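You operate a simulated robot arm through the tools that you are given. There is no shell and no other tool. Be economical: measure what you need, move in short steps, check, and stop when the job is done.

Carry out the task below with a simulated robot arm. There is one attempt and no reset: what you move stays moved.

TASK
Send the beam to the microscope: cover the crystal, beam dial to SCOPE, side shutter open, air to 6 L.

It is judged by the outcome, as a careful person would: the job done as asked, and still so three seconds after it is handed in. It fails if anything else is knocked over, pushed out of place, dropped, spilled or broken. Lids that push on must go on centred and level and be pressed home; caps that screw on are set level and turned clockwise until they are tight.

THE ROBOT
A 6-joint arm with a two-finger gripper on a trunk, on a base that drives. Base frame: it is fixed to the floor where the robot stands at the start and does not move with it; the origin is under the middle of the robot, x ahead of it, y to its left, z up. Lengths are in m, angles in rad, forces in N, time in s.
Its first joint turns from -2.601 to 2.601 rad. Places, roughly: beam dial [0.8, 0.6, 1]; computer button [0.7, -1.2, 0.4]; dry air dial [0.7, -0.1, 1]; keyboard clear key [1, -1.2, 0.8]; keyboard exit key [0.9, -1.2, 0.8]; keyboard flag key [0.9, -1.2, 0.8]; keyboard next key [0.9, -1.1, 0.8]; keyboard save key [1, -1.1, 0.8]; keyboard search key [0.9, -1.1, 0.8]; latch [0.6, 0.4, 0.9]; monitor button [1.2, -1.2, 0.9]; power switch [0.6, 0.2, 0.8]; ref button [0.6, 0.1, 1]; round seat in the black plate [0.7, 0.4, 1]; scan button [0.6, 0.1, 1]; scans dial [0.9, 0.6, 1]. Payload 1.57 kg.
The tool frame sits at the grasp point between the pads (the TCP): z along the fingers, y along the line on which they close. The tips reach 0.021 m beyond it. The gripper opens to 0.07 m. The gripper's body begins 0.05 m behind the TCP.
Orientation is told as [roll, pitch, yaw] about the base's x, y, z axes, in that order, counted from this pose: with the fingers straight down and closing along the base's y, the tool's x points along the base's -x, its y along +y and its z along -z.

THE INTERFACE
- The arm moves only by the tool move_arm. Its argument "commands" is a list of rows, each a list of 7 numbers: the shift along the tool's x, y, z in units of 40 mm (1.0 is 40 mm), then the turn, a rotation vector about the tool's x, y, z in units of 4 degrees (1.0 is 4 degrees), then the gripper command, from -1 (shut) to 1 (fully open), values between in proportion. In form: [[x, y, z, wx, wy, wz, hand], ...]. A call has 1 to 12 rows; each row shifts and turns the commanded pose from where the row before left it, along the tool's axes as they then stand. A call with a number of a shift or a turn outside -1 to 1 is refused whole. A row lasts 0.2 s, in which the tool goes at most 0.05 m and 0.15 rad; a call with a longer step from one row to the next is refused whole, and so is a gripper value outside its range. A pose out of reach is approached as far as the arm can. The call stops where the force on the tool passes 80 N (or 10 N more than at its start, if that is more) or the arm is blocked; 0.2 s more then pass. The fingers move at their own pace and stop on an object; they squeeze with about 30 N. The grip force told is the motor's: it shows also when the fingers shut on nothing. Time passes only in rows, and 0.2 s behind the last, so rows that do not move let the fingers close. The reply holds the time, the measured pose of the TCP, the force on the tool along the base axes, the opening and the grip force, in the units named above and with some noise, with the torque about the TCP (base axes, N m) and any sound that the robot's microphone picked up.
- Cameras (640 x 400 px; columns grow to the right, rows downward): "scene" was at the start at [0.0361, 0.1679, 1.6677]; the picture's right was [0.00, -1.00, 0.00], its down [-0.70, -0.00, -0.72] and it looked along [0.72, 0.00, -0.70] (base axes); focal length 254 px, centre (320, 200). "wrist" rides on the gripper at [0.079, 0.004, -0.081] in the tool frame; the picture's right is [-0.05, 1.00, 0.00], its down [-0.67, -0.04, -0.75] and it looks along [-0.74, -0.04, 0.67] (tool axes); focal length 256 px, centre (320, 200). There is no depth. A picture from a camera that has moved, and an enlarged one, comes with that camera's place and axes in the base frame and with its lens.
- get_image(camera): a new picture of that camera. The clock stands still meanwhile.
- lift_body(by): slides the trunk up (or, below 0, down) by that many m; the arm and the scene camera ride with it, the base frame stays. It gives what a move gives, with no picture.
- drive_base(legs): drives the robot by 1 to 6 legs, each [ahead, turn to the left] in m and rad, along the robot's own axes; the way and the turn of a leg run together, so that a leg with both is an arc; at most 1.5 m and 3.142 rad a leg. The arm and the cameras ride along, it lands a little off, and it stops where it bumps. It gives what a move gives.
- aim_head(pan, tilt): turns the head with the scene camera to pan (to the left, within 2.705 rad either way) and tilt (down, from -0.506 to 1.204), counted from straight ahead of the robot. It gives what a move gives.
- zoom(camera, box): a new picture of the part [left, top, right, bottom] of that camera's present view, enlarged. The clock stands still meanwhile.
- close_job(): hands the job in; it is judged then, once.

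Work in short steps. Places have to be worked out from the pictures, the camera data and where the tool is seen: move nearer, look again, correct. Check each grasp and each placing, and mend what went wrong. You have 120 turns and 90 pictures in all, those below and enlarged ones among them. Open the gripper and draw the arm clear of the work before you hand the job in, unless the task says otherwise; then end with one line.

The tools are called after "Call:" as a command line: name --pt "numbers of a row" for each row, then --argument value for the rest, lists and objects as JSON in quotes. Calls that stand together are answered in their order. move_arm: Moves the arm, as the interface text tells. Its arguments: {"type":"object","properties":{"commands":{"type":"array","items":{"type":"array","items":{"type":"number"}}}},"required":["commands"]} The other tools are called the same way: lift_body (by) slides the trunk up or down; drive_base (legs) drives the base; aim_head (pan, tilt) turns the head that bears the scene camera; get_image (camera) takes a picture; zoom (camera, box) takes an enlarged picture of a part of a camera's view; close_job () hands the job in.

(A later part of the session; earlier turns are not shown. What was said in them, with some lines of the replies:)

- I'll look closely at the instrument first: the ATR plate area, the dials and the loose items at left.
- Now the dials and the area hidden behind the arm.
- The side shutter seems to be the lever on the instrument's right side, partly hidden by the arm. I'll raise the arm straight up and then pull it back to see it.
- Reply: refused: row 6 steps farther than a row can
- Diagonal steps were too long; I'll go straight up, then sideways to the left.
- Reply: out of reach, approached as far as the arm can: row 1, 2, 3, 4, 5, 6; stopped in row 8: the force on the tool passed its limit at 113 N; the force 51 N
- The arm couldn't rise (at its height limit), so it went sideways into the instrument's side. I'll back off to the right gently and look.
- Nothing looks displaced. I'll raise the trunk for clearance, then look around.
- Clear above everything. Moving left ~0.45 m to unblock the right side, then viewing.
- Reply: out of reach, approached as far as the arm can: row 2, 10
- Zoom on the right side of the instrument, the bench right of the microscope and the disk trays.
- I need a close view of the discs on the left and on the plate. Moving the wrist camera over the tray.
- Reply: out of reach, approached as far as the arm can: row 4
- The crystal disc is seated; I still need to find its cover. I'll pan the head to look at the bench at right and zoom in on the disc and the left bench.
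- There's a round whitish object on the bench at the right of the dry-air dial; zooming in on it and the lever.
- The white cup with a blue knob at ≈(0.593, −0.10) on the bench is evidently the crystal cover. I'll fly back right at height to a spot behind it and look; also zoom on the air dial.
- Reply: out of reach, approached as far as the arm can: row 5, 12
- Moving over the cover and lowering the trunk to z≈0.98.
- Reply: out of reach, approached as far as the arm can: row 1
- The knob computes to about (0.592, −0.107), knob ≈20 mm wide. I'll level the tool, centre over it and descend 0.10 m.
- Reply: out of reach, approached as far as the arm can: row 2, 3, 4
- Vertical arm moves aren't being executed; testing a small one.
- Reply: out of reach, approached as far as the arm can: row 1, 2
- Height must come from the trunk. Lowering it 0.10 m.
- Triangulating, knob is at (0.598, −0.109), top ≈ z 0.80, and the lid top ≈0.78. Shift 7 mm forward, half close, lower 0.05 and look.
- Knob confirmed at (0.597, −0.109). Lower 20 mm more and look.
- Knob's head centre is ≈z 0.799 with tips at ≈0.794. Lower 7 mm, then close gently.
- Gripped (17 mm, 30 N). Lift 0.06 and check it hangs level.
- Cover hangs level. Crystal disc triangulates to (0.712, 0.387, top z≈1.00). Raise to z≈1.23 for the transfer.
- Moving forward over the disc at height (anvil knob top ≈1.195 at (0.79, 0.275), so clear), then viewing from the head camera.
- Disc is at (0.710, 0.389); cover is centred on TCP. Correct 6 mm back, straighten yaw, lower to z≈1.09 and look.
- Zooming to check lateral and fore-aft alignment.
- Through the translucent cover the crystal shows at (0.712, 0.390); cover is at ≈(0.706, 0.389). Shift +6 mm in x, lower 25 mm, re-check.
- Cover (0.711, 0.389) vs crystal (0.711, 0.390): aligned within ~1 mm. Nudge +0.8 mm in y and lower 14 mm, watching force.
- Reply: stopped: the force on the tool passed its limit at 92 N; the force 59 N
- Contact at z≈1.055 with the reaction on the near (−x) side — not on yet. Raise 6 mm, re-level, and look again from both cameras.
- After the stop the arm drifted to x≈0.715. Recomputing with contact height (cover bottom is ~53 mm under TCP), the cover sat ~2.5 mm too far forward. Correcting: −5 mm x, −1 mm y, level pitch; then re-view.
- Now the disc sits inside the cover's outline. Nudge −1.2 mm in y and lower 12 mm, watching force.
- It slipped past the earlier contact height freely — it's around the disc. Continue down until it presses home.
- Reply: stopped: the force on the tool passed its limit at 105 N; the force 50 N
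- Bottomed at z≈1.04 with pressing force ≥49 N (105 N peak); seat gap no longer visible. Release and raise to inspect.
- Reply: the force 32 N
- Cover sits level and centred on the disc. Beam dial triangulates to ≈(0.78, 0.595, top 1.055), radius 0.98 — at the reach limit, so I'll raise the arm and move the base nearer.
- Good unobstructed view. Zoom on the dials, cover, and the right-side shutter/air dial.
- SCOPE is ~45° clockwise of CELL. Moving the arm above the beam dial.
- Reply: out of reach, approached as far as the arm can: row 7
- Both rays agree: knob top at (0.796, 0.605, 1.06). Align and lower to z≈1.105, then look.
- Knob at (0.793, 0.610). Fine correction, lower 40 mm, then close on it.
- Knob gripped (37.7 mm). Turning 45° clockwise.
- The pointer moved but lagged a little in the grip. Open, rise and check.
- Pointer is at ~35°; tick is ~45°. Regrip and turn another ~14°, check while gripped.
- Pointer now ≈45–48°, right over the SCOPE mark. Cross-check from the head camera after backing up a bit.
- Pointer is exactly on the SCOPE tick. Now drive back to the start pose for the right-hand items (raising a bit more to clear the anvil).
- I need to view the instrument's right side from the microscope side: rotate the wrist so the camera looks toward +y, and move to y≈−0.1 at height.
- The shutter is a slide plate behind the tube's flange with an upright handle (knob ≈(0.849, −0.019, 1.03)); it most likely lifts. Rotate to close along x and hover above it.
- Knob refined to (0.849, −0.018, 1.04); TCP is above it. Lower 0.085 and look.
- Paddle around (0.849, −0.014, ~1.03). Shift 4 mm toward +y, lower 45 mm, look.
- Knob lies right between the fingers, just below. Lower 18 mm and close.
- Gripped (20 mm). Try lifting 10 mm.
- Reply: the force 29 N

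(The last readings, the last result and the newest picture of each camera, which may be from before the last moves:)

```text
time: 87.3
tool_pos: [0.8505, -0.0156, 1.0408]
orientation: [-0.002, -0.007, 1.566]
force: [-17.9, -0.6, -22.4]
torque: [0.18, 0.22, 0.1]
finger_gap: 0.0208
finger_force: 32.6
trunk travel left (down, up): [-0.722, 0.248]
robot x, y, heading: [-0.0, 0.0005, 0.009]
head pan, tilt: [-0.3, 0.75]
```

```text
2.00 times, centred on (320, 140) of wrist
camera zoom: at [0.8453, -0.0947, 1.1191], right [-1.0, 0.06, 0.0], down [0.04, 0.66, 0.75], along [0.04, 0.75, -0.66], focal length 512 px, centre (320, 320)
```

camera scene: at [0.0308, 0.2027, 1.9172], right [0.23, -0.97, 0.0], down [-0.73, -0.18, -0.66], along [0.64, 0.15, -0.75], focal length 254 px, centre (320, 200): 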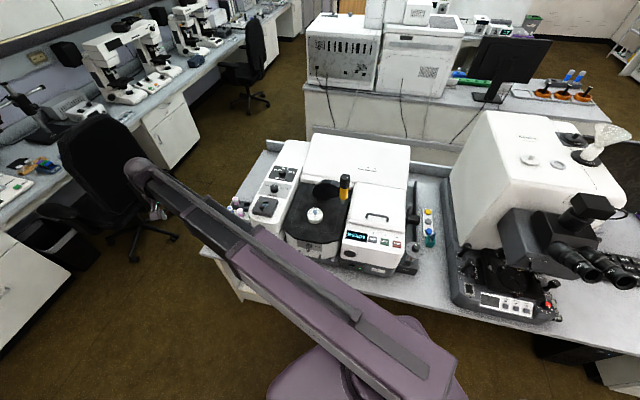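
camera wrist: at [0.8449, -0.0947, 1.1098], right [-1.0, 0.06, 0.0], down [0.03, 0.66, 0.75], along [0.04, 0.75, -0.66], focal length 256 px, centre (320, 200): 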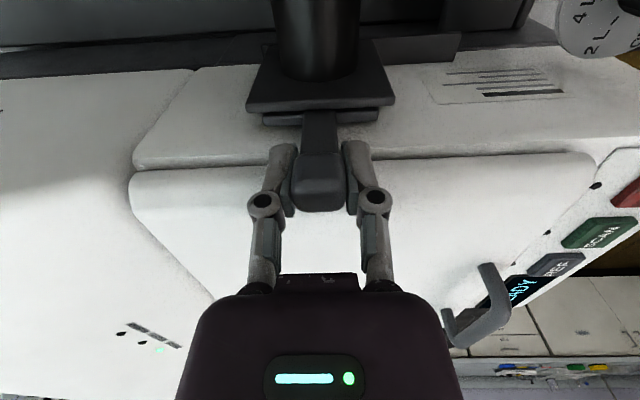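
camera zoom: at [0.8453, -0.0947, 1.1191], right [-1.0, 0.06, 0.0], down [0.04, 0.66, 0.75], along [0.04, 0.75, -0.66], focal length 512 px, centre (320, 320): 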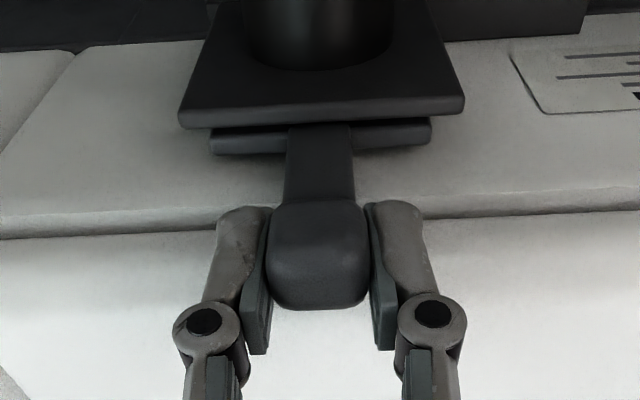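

The handle slipped in the grip instead of rising (22 N resisting). Go back down, regrip, and test sideways play in x by a few mm.

Call:
move_arm --pt "0 0 0 0 0 0 0.3" --pt "0 0 0 0 0 0 0.3"

Call:
lift_body --by -0.012

Call:
move_arm --pt "0 0 0 0 0 0 -1" --pt "0 0 0 0 0 0 -1" --pt "0 0 0 0 0 0 -1" --pt "0 -0.1 0 0 0 0 -1" --pt "0 -0.1 0 0 0 0 -1"

Call:
move_arm --pt "0 0.1 0 0 0 0 -1" --pt "0 0.1 0 0 0 0 -1" --pt "0 0.1 0 0 0 0 -1" --pt "0 0.1 0 0 0 0 -1"

Call:
zoom --camera "wrist" --box '[220, 40, 420, 240]'

```text
time: 87.9
tool_pos: [0.8513, -0.0148, 1.0411]
orientation: [-0.002, -0.006, 1.57]
force: [-0.7, 0.3, 0.2]
torque: [-0.03, 0.01, -0.02]
finger_gap: 0.0452
finger_force: 0.0
trunk travel left (down, up): [-0.722, 0.248]
robot x, y, heading: [-0.006, 0.0038, 0.012]
head pan, tilt: [-0.3, 0.75]
```

```text
time: 88.5
tool_pos: [0.8513, -0.0156, 1.0296]
orientation: [-0.004, -0.009, 1.569]
force: [-0.9, -0.3, -1.0]
torque: [-0.02, -0.02, -0.01]
finger_gap: 0.0456
finger_force: 0.0
trunk travel left (down, up): [-0.71, 0.26]
robot x, y, heading: [-0.0007, 0.0032, 0.008]
head pan, tilt: [-0.3, 0.75]
```

```text
time: 89.7
tool_pos: [0.8507, -0.0149, 1.0288]
orientation: [0.006, -0.006, 1.568]
force: [-52.6, 3.7, -26.5]
torque: [0.1, -0.19, -0.06]
finger_gap: 0.0208
finger_force: 32.3
trunk travel left (down, up): [-0.71, 0.26]
robot x, y, heading: [-0.0023, -0.0006, 0.008]
head pan, tilt: [-0.3, 0.75]
```

```text
time: 90.7
tool_pos: [0.8419, -0.0158, 1.03]
orientation: [-0.007, -0.006, 1.569]
force: [1.4, 6.4, 21.0]
torque: [-0.04, 0.0, 0.17]
finger_gap: 0.0205
finger_force: 32.3
trunk travel left (down, up): [-0.71, 0.26]
robot x, y, heading: [-0.0023, 0.0026, 0.013]
head pan, tilt: [-0.3, 0.75]
```

```text
2.00 times, centred on (320, 140) of wrist
camera zoom: at [0.8376, -0.0949, 1.1092], right [-1.0, 0.06, -0.01], down [0.03, 0.66, 0.75], along [0.05, 0.75, -0.66], focal length 512 px, centre (320, 320)
```

zoom: 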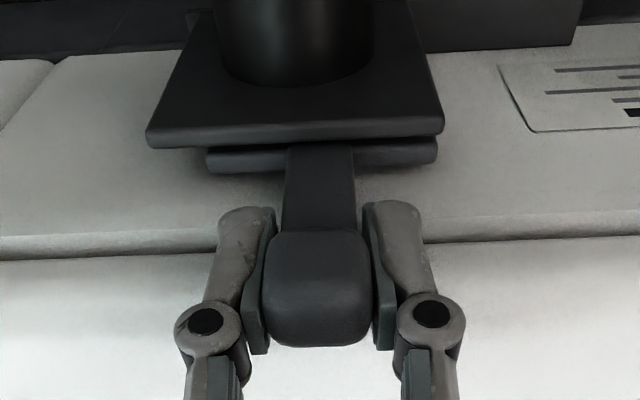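

+x is blocked (53 N) but −x moves freely, and the slide plate travels with the handle relative to the flange. So it slides toward −x to open. Continue.

Call:
move_arm --pt "0 0.15 0 0 0 0 -1" --pt "0 0.15 0 0 0 0 -1" --pt "0 0.15 0 0 0 0 -1" --pt "0 0.15 0 0 0 0 -1"

Call:
zoom --camera "wrist" --box '[200, 20, 440, 240]'

```text
time: 91.7
tool_pos: [0.8183, -0.0154, 1.0311]
orientation: [-0.005, -0.005, 1.568]
force: [-0.1, 3.5, 20.7]
torque: [-0.43, 0.0, 0.18]
finger_gap: 0.0205
finger_force: 32.2
trunk travel left (down, up): [-0.71, 0.26]
robot x, y, heading: [-0.0004, 0.0033, 0.01]
head pan, tilt: [-0.3, 0.75]
```

```text
1.82 times, centred on (320, 130) of wrist
camera zoom: at [0.813, -0.095, 1.1088], right [-1.0, 0.06, 0.0], down [0.03, 0.66, 0.75], along [0.04, 0.75, -0.66], focal length 465 px, centre (320, 327)
```

zoom: 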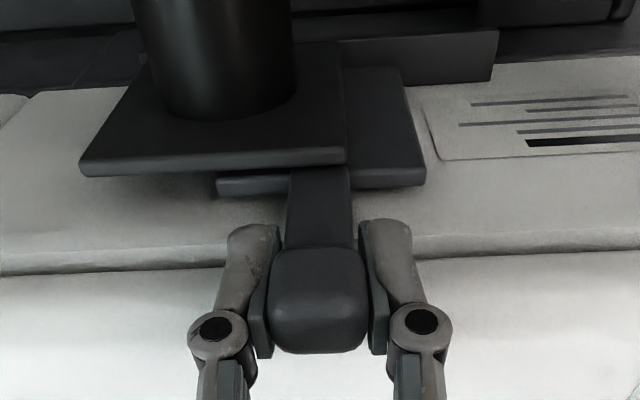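

The gate slides out clearly. Continue to its end stop.

Call:
move_arm --pt "0 0.15 0 0 0 0 -1" --pt "0 0.15 0 0 0 0 -1" --pt "0 0.15 0 0 0 0 -1" --pt "0 0.15 0 0 0 0 -1" --pt "0 0.15 0 0 0 0 -1" --pt "0 0.15 0 0 0 0 -1"

Call:
zoom --camera "wrist" --box '[160, 0, 480, 240]'

```text
time: 93.1
tool_pos: [0.7885, -0.0158, 1.0277]
orientation: [-0.012, -0.008, 1.57]
force: [40.8, -4.5, 21.5]
torque: [-0.14, -0.32, 0.32]
finger_gap: 0.0205
finger_force: 31.7
trunk travel left (down, up): [-0.71, 0.26]
robot x, y, heading: [-0.0018, 0.0009, 0.01]
head pan, tilt: [-0.3, 0.75]
```

```text
1.67 times, centred on (320, 120) of wrist
camera zoom: at [0.7826, -0.0946, 1.1059], right [-1.0, 0.06, -0.01], down [0.03, 0.66, 0.75], along [0.05, 0.75, -0.66], focal length 427 px, centre (320, 333)
```

zoom: 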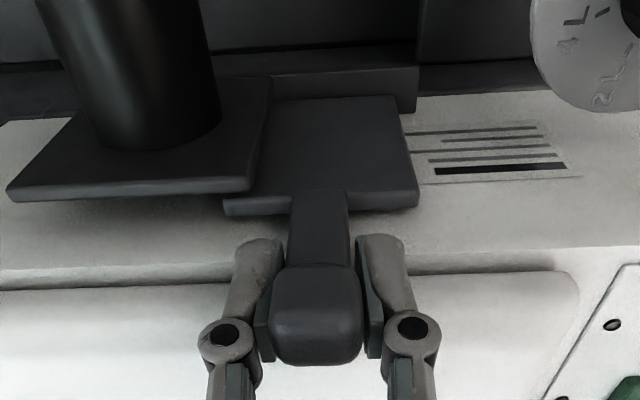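

End stop reached (41 N), gate fully clear of the tube: open. Release and rise, then move toward the air dial.

Call:
move_arm --pt "0 0 0 0 0 0 0.3" --pt "0 0 0 0 0 0 0.3"

Call:
lift_body --by 0.2

Call:
get_image --camera "wrist"

```text
time: 93.7
tool_pos: [0.7799, -0.0142, 1.0294]
orientation: [-0.003, -0.008, 1.566]
force: [0.4, -0.3, -0.1]
torque: [0.02, -0.01, -0.02]
finger_gap: 0.0455
finger_force: 0.1
trunk travel left (down, up): [-0.71, 0.26]
robot x, y, heading: [0.0006, 0.0027, 0.012]
head pan, tilt: [-0.3, 0.75]
```

```text
time: 95.8
tool_pos: [0.7818, -0.0142, 1.2276]
orientation: [-0.004, -0.008, 1.569]
force: [-0.2, -0.2, -0.5]
torque: [0.03, 0.03, 0.04]
finger_gap: 0.0456
finger_force: 0.1
trunk travel left (down, up): [-0.91, 0.06]
robot x, y, heading: [-0.0022, 0.002, 0.005]
head pan, tilt: [-0.3, 0.75]
```

```text
17 pictures are left
camera wrist: at [0.7767, -0.0941, 1.3073], right [-1.0, 0.06, 0.0], down [0.03, 0.66, 0.75], along [0.04, 0.75, -0.66], focal length 256 px, centre (320, 200)
```

wrist: 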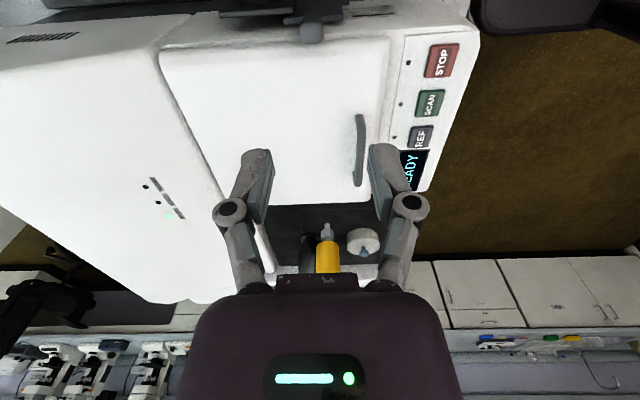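

Shutter done. Rotating the wrist back to yaw≈0.4 and moving behind/above the air dial.

Call:
move_arm --pt "0 0 0 0 0 1 0.5" --pt "0 0 0 0 0 1 0.5" --pt "0 0 0 0 0 1 0.5" --pt "0 0 0 0 0 1 0.5" --pt "0 0 0 0 0 1 0.5" --pt "0 0 0 0 0 1 0.5" --pt "0 0 0 0 0 1 0.5" --pt "0 0 0 0 0 1 0.5" --pt "0 0 0 0 0 1 0.5" --pt "0 0 0 0 0 1 0.5" --pt "0 0 0 0 0 1 0.5" --pt "0 0 0 0 0 1 0.5"

Call:
move_arm --pt "0 0 0 0 0 1 0.5" --pt "0 0 0 0 0 1 0.5" --pt "0 0 0 0 0 1 0.5" --pt "0 0 0 0 0 1 0.5" --pt "0 0 0 0 0 0.75 0.5" --pt "0.95 -0.11 0 0 0 0 0.5" --pt "0.95 -0.11 0 0 0 0 0.5" --pt "0.95 -0.12 0 0 0 0 0.5" --pt "0.95 -0.12 0 0 0 0 0.5"

Call:
lift_body --by -0.06

Call:
get_image --camera "wrist"

```text
time: 98.4
tool_pos: [0.7806, -0.0142, 1.2276]
orientation: [0.003, -0.008, 0.729]
force: [-0.7, -0.3, -0.1]
torque: [0.0, 0.0, -0.01]
finger_gap: 0.0523
finger_force: 0.0
trunk travel left (down, up): [-0.91, 0.06]
robot x, y, heading: [-0.0047, -0.0004, 0.012]
head pan, tilt: [-0.3, 0.75]
```

```text
time: 100.4
tool_pos: [0.6498, -0.0886, 1.229]
orientation: [0.005, -0.007, 0.398]
force: [0.1, 0.4, 1.0]
torque: [0.0, 0.0, -0.04]
finger_gap: 0.0524
finger_force: 0.2
trunk travel left (down, up): [-0.91, 0.06]
robot x, y, heading: [-0.0025, 0.0035, 0.009]
head pan, tilt: [-0.3, 0.75]
```

```text
time: 101.4
tool_pos: [0.6489, -0.0877, 1.168]
orientation: [0.005, -0.006, 0.4]
force: [0.0, -0.1, -0.2]
torque: [-0.02, 0.02, 0.02]
finger_gap: 0.0527
finger_force: 0.0
trunk travel left (down, up): [-0.85, 0.12]
robot x, y, heading: [-0.0024, 0.0034, 0.011]
head pan, tilt: [-0.3, 0.75]
```

```text
16 pictures are left
camera wrist: at [0.5743, -0.1153, 1.2475], right [-0.34, 0.94, 0.01], down [0.63, 0.22, 0.75], along [0.7, 0.26, -0.66], focal length 256 px, centre (320, 200)
```

wrist: 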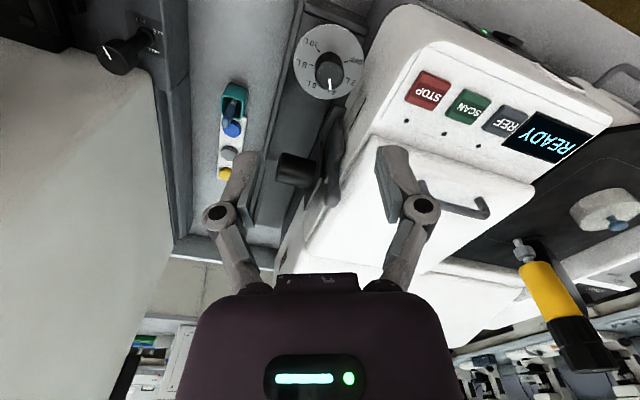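

Call:
zoom --camera "wrist" --box '[280, 15, 376, 110]'

```text
4.21 times, centred on (328, 62) of wrist
camera zoom: at [0.5743, -0.1153, 1.2475], right [-0.34, 0.94, 0.01], down [0.63, 0.22, 0.75], along [0.7, 0.26, -0.66], focal length 1078 px, centre (286, 779)
```

zoom: 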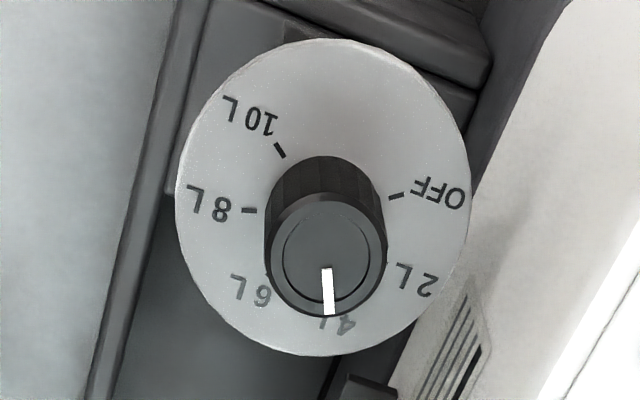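

Dial is horizontal: centre ≈(0.678, −0.065), knob top ≈0.97; pointer on 4 L, 6 L is ≈48° clockwise. To keep the fingers off the instrument side I'll grip with fingers along x (yaw≈1.8), so rotate at height first.

Call:
move_arm --pt "0 0 0 0 0 -1 0.5" --pt "0 0 0 0 0 -1 0.5" --pt "0 0 0 0 0 -1 0.5" --pt "0 0 0 0 0 -1 0.5" --pt "0 0 0 0 0 -1 0.5" --pt "0 0 0 0 0 -1 0.5" --pt "0 0 0 0 0 -1 0.5" --pt "0 0 0 0 0 -1 0.5" --pt "0 0 0 0 0 -1 0.5" --pt "0 0 0 0 0 -1 0.5" --pt "0 0 0 0 0 -1 0.5" --pt "0 0 0 0 0 -1 0.5"

Call:
move_arm --pt "0 0 0 0 0 -1 0.5" --pt "0 0 0 0 0 -1 0.5" --pt "0 0 0 0 0 -1 0.5" --pt "0 0 0 0 0 -1 0.5" --pt "0 0 0 0 0 -1 0.5" --pt "0 0 0 0 0 -1 0.5" --pt "0 0 0 0 0 -1 0.5" --pt "0 0 0 0 0 -1 0.5" --pt "-0.395 -0.835 0 0 0 0 0.5" --pt "0 0 0 0 0 0 0.5"

Call:
lift_body --by -0.12

Call:
get_image --camera "wrist"

```text
time: 104.0
tool_pos: [0.6502, -0.0875, 1.1684]
orientation: [-0.001, -0.007, 1.239]
force: [0.0, -0.4, -0.5]
torque: [0.02, -0.02, 0.03]
finger_gap: 0.0528
finger_force: 0.1
trunk travel left (down, up): [-0.85, 0.12]
robot x, y, heading: [-0.0012, 0.003, 0.011]
head pan, tilt: [-0.3, 0.75]
```

```text
time: 106.2
tool_pos: [0.6791, -0.0654, 1.1695]
orientation: [-0.006, -0.008, 1.797]
force: [0.7, -0.2, 0.0]
torque: [0.0, 0.02, 0.0]
finger_gap: 0.0522
finger_force: 0.1
trunk travel left (down, up): [-0.85, 0.12]
robot x, y, heading: [-0.0007, 0.0032, 0.009]
head pan, tilt: [-0.3, 0.75]
```

```text
time: 107.7
tool_pos: [0.6792, -0.0649, 1.0491]
orientation: [-0.006, -0.007, 1.796]
force: [-0.2, -0.8, -0.7]
torque: [0.0, -0.01, -0.01]
finger_gap: 0.0526
finger_force: 0.1
trunk travel left (down, up): [-0.73, 0.24]
robot x, y, heading: [-0.0051, 0.0055, 0.005]
head pan, tilt: [-0.3, 0.75]
```

```text
14 pictures are left
camera wrist: at [0.6927, -0.1425, 1.1276], right [-0.99, -0.17, 0.0], down [-0.12, 0.65, 0.75], along [-0.12, 0.74, -0.66], focal length 256 px, centre (320, 200)
```

wrist: 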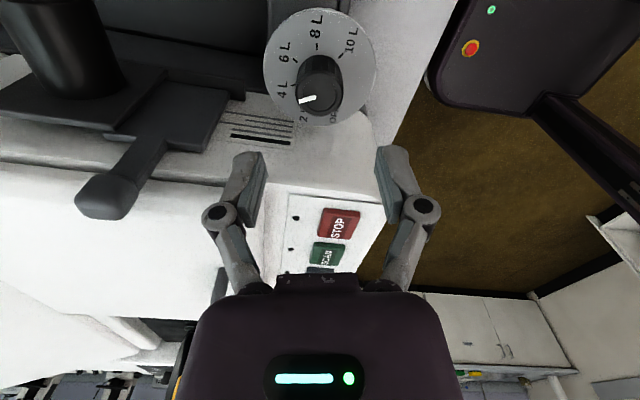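

Knob confirmed at (0.680, −0.064, top 0.971). Lower 82 mm and grip.

Call:
move_arm --pt "-0.03 0 0 0 0 0 0.5" --pt "0 0 0 0 0 0 0.5"

Call:
lift_body --by -0.08

Call:
move_arm --pt "0 0 0 0 0 0 -1" --pt "0 0 0 0 0 0 -1" --pt "0 0 0 0 0 0 -1"

Call:
get_image --camera "wrist"

```text
time: 108.3
tool_pos: [0.6795, -0.0629, 1.0487]
orientation: [-0.005, -0.007, 1.795]
force: [-0.7, 0.3, 0.3]
torque: [0.02, -0.03, 0.01]
finger_gap: 0.0524
finger_force: 0.0
trunk travel left (down, up): [-0.73, 0.24]
robot x, y, heading: [-0.002, 0.0039, 0.009]
head pan, tilt: [-0.3, 0.75]
```

```text
time: 109.5
tool_pos: [0.6796, -0.0626, 0.9693]
orientation: [-0.005, -0.007, 1.796]
force: [0.2, -0.2, 0.5]
torque: [0.02, 0.02, 0.0]
finger_gap: 0.0524
finger_force: 0.0
trunk travel left (down, up): [-0.65, 0.32]
robot x, y, heading: [-0.0002, 0.0001, 0.012]
head pan, tilt: [-0.3, 0.75]
```

```text
time: 110.3
tool_pos: [0.6785, -0.062, 0.9681]
orientation: [-0.006, -0.008, 1.797]
force: [4.7, 0.6, 7.3]
torque: [0.11, -0.11, 0.06]
finger_gap: 0.0317
finger_force: 32.0
trunk travel left (down, up): [-0.65, 0.32]
robot x, y, heading: [-0.0054, 0.0033, 0.009]
head pan, tilt: [-0.3, 0.75]
```

```text
13 pictures are left
camera wrist: at [0.6929, -0.141, 1.0477], right [-0.99, -0.17, -0.01], down [-0.12, 0.65, 0.75], along [-0.12, 0.74, -0.66], focal length 256 px, centre (320, 200)
```

wrist: 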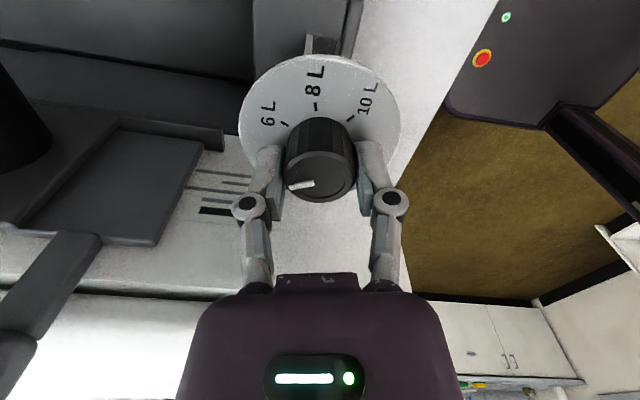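

Gripped. Turning 48° clockwise, then release and rise to check.

Call:
move_arm --pt "0 0 0 0 0 1 -1" --pt "0 0 0 0 0 1 -1" --pt "0 0 0 0 0 1 -1" --pt "0 0 0 0 0 1 -1" --pt "0 0 0 0 0 1 -1" --pt "0 0 0 0 0 1 -1" --pt "0 0 0 0 0 1 -1" --pt "0 0 0 0 0 1 -1" --pt "0 0 0 0 0 1 -1" --pt "0 0 0 0 0 1 -1" --pt "0 0 0 0 0 1 -1" --pt "0 0 0 0 0 1 -1"

Call:
move_arm --pt "0 0 0 0 0 0 0.5" --pt "0 0 0 0 0 0 0.5"

Call:
lift_body --by 0.1

Call:
zoom --camera "wrist" --box '[240, 0, 400, 130]'

```text
time: 112.9
tool_pos: [0.6821, -0.0618, 0.9677]
orientation: [-0.004, -0.011, 0.957]
force: [27.8, -7.6, 20.2]
torque: [-0.41, -0.49, 0.07]
finger_gap: 0.032
finger_force: 32.0
trunk travel left (down, up): [-0.65, 0.32]
robot x, y, heading: [-0.0013, 0.0022, 0.004]
head pan, tilt: [-0.3, 0.75]
```

```text
time: 113.5
tool_pos: [0.6783, -0.0617, 0.9689]
orientation: [0.003, -0.008, 0.957]
force: [0.4, -0.1, -0.6]
torque: [-0.01, -0.01, -0.02]
finger_gap: 0.0524
finger_force: 0.0
trunk travel left (down, up): [-0.65, 0.32]
robot x, y, heading: [-0.0035, 0.0043, 0.007]
head pan, tilt: [-0.3, 0.75]
```

```text
time: 114.8
tool_pos: [0.679, -0.0621, 1.0681]
orientation: [0.0, -0.008, 0.957]
force: [0.5, -0.3, 0.3]
torque: [-0.01, 0.01, 0.01]
finger_gap: 0.0527
finger_force: 0.0
trunk travel left (down, up): [-0.75, 0.22]
robot x, y, heading: [-0.0061, 0.0024, 0.007]
head pan, tilt: [-0.3, 0.75]
```

```text
3.08 times, centred on (320, 65) of wrist
camera zoom: at [0.6299, -0.125, 1.1473], right [-0.79, 0.62, 0.0], down [0.41, 0.52, 0.75], along [0.46, 0.59, -0.66], focal length 788 px, centre (320, 615)
```

zoom: 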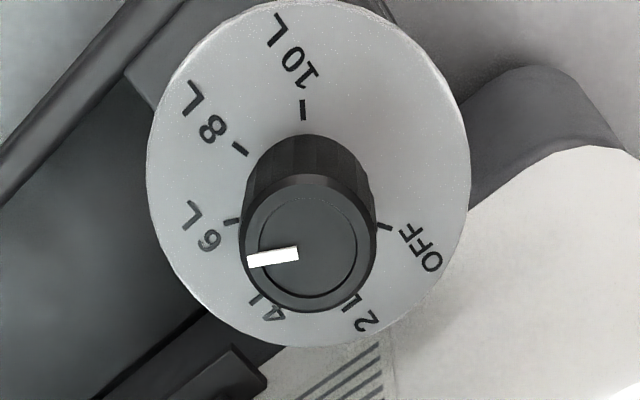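

Pointer is near 6 L; take a higher view to judge it precisely.

Call:
lift_body --by 0.14

Call:
zoom --camera "wrist" --box '[270, 0, 370, 60]'

```text
time: 116.5
tool_pos: [0.6793, -0.0621, 1.2085]
orientation: [0.003, -0.007, 0.958]
force: [0.3, 0.7, -0.1]
torque: [-0.01, -0.02, 0.0]
finger_gap: 0.0522
finger_force: 0.0
trunk travel left (down, up): [-0.89, 0.08]
robot x, y, heading: [-0.001, 0.0006, 0.009]
head pan, tilt: [-0.3, 0.75]
```

```text
6.40 times, centred on (320, 30) of wrist
camera zoom: at [0.6299, -0.1249, 1.2873], right [-0.79, 0.62, 0.0], down [0.41, 0.52, 0.75], along [0.46, 0.59, -0.66], focal length 1638 px, centre (320, 1288)
```

zoom: 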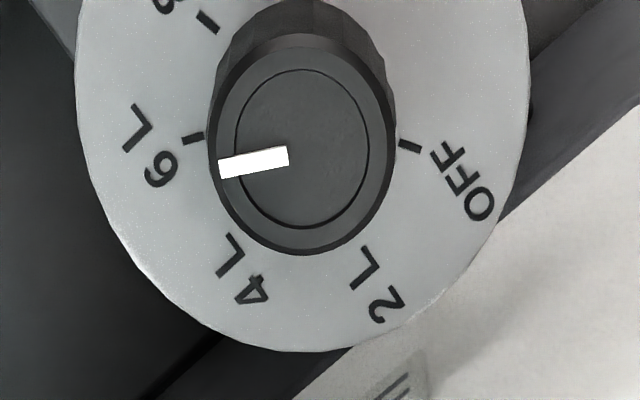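

Pointer is parallel to and aligned with the 6 L tick. Now park the arm to the left, high, and verify everything with the head camera.

Call:
lift_body --by 0.07

Call:
move_arm --pt "-0.8 0.56 0 0 0 0 0.8" --pt "-0.8 0.56 0 0 0 0 0.8" --pt "-0.8 0.56 0 0 0 0 0.8" --pt "-0.8 0.56 0 0 0 0 0.8" --pt "-0.8 0.56 0 0 0 0 0.8" --pt "-0.8 0.56 0 0 0 0 0.8" --pt "-0.8 0.56 0 0 0 0 0.8" --pt "-0.8 0.56 0 0 0 0 0.8" --pt "-0.8 0.56 0 0 0 0 0.8" --pt "-0.8 0.56 0 0 0 0 0.8" --pt "-0.8 0.56 0 0 0 0 0.8"

Call:
aim_head --pan -0.6 --tilt 0.8

Call:
get_image --camera "scene"

Call:
get_image --camera "wrist"

```text
time: 117.6
tool_pos: [0.679, -0.0615, 1.2776]
orientation: [0.002, -0.008, 0.959]
force: [1.2, 0.8, -0.8]
torque: [-0.03, -0.02, -0.02]
finger_gap: 0.0525
finger_force: 0.0
trunk travel left (down, up): [-0.96, 0.01]
robot x, y, heading: [-0.0009, 0.0021, 0.008]
head pan, tilt: [-0.3, 0.75]
```

```text
time: 120.0
tool_pos: [0.6842, 0.3701, 1.2786]
orientation: [0.001, -0.008, 0.955]
force: [0.1, 0.7, 0.6]
torque: [-0.03, 0.02, 0.0]
finger_gap: 0.0632
finger_force: 0.0
out of reach, approached as far as the arm can: row 6
trunk travel left (down, up): [-0.96, 0.01]
robot x, y, heading: [0.0019, 0.0031, 0.013]
head pan, tilt: [-0.3, 0.75]
```

```text
time: 120.8
tool_pos: [0.6839, 0.3679, 1.2792]
orientation: [0.003, -0.008, 0.956]
force: [0.3, -0.2, 0.3]
torque: [0.0, 0.02, 0.0]
finger_gap: 0.0628
finger_force: 0.0
trunk travel left (down, up): [-0.96, 0.01]
robot x, y, heading: [-0.0021, 0.0027, 0.013]
head pan, tilt: [-0.6, 0.799]
```

```text
10 pictures are left
camera scene: at [0.0167, 0.1261, 1.9442], right [-0.56, -0.83, 0.0], down [-0.6, 0.4, -0.7], along [0.58, -0.39, -0.72], focal length 254 px, centre (320, 200)
```

scene: 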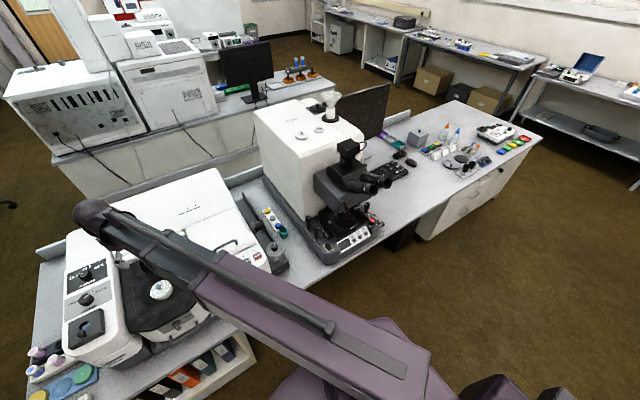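

```text
9 pictures are left
camera wrist: at [0.634, 0.3061, 1.3573], right [-0.79, 0.62, 0.0], down [0.41, 0.52, 0.75], along [0.46, 0.59, -0.66], focal length 256 px, centre (320, 200)
```

wrist: 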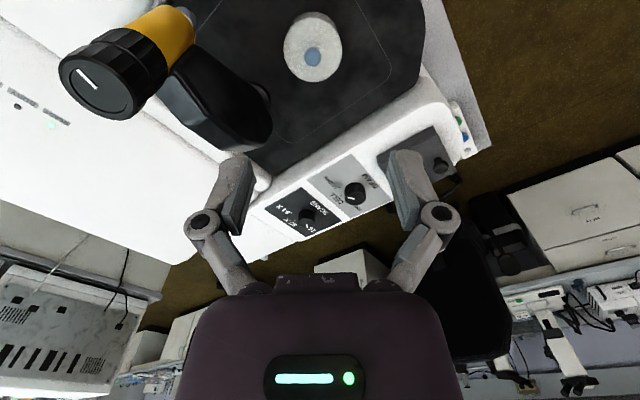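

Zoom on the air dial/flow meter and on the cover.

Call:
zoom --camera "scene" --box '[235, 195, 310, 280]'

Call:
zoom --camera "scene" --box '[120, 255, 210, 335]'

Call:
zoom --camera "wrist" --box '[260, 0, 370, 100]'

```text
4.71 times, centred on (272, 238) of scene
camera zoom: at [0.0167, 0.1261, 1.9442], right [-0.56, -0.83, 0.0], down [-0.6, 0.4, -0.7], along [0.58, -0.39, -0.72], focal length 1196 px, centre (544, 24)
```

zoom: 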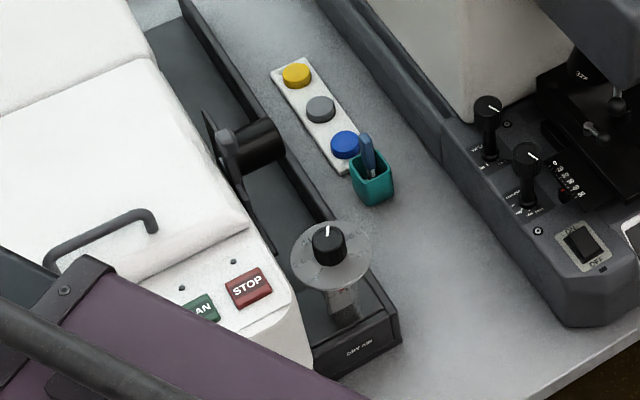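

```text
5.00 times, centred on (165, 295) of scene
camera zoom: at [0.0167, 0.1261, 1.9442], right [-0.56, -0.83, 0.0], down [-0.6, 0.4, -0.7], along [0.58, -0.39, -0.72], focal length 1271 px, centre (1095, -275)
```

zoom: 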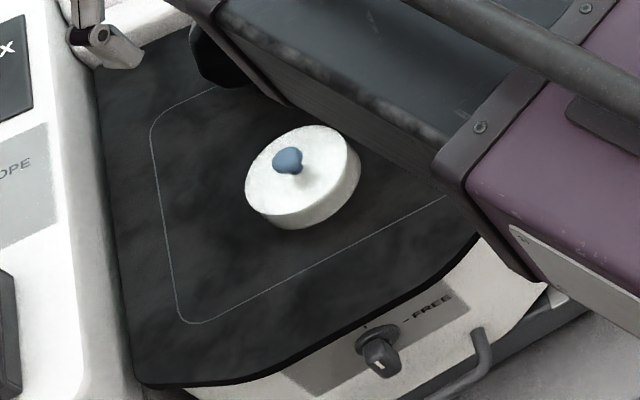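

```text
4.00 times, centred on (315, 50) of wrist
camera zoom: at [0.634, 0.3061, 1.3573], right [-0.79, 0.62, 0.0], down [0.41, 0.52, 0.75], along [0.46, 0.59, -0.66], focal length 1024 px, centre (340, 800)
```

zoom: 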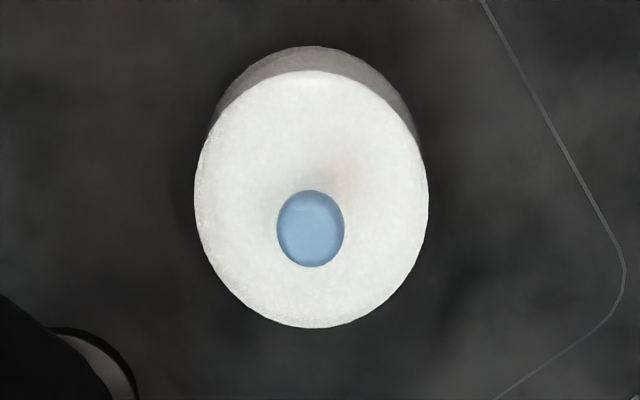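

Cover is seated flush. Check the air pointer once more at higher zoom.

Call:
zoom --camera "scene" --box '[293, 238, 317, 262]'

Call:
zoom --camera "scene" --box '[292, 238, 320, 262]'

```text
16.00 times, centred on (305, 250) of scene
camera zoom: at [0.0167, 0.1261, 1.9442], right [-0.56, -0.83, 0.0], down [-0.6, 0.4, -0.7], along [0.58, -0.39, -0.72], focal length 4068 px, centre (560, -600)
```

zoom: 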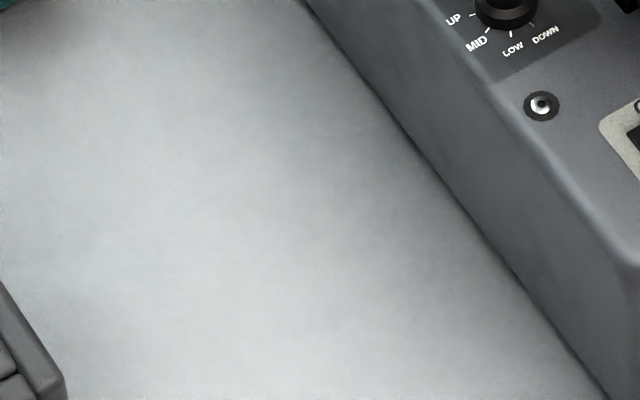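

```text
16.00 times, centred on (306, 250) of scene
camera zoom: at [0.0167, 0.1261, 1.9442], right [-0.56, -0.83, 0.0], down [-0.6, 0.4, -0.7], along [0.58, -0.39, -0.72], focal length 4068 px, centre (544, -600)
```

zoom: 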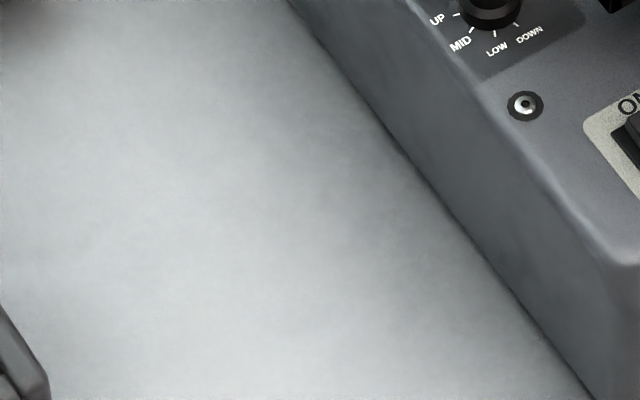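

Misaimed; the dial is at full-frame (274, 250).

Call:
zoom --camera "scene" --box '[259, 238, 289, 268]'

```text
13.33 times, centred on (274, 253) of scene
camera zoom: at [0.0167, 0.1261, 1.9442], right [-0.56, -0.83, 0.0], down [-0.6, 0.4, -0.7], along [0.58, -0.39, -0.72], focal length 3390 px, centre (933, -507)
```

zoom: 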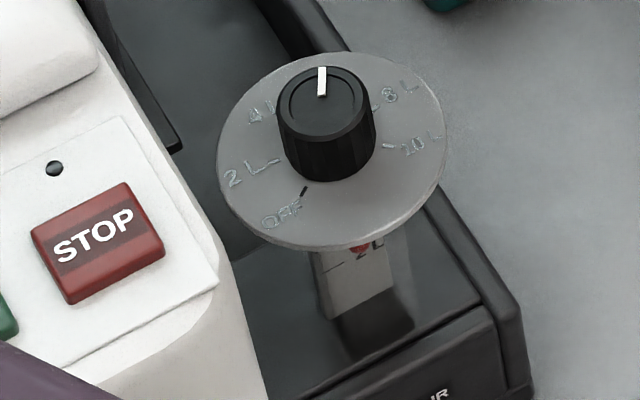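

Computed from the ticks, the pointer is at ≈26° where 6 L is ≈25°. The cover is seated, the beam dial is on SCOPE, the shutter is at its open stop, the gripper is open, and the arm is high and clear. Handing in.

Call:
close_job

```text
The job is handed in.
```

The job is handed in: the crystal cover is pressed on, the beam dial is at SCOPE, the side shutter is slid to its end stop and the air dial is at 6 L. I took that stop as open, because the shutter has no markings I could see. Early on, the arm bumped the instrument's side once at about 113 N, and nothing looked moved afterwards.
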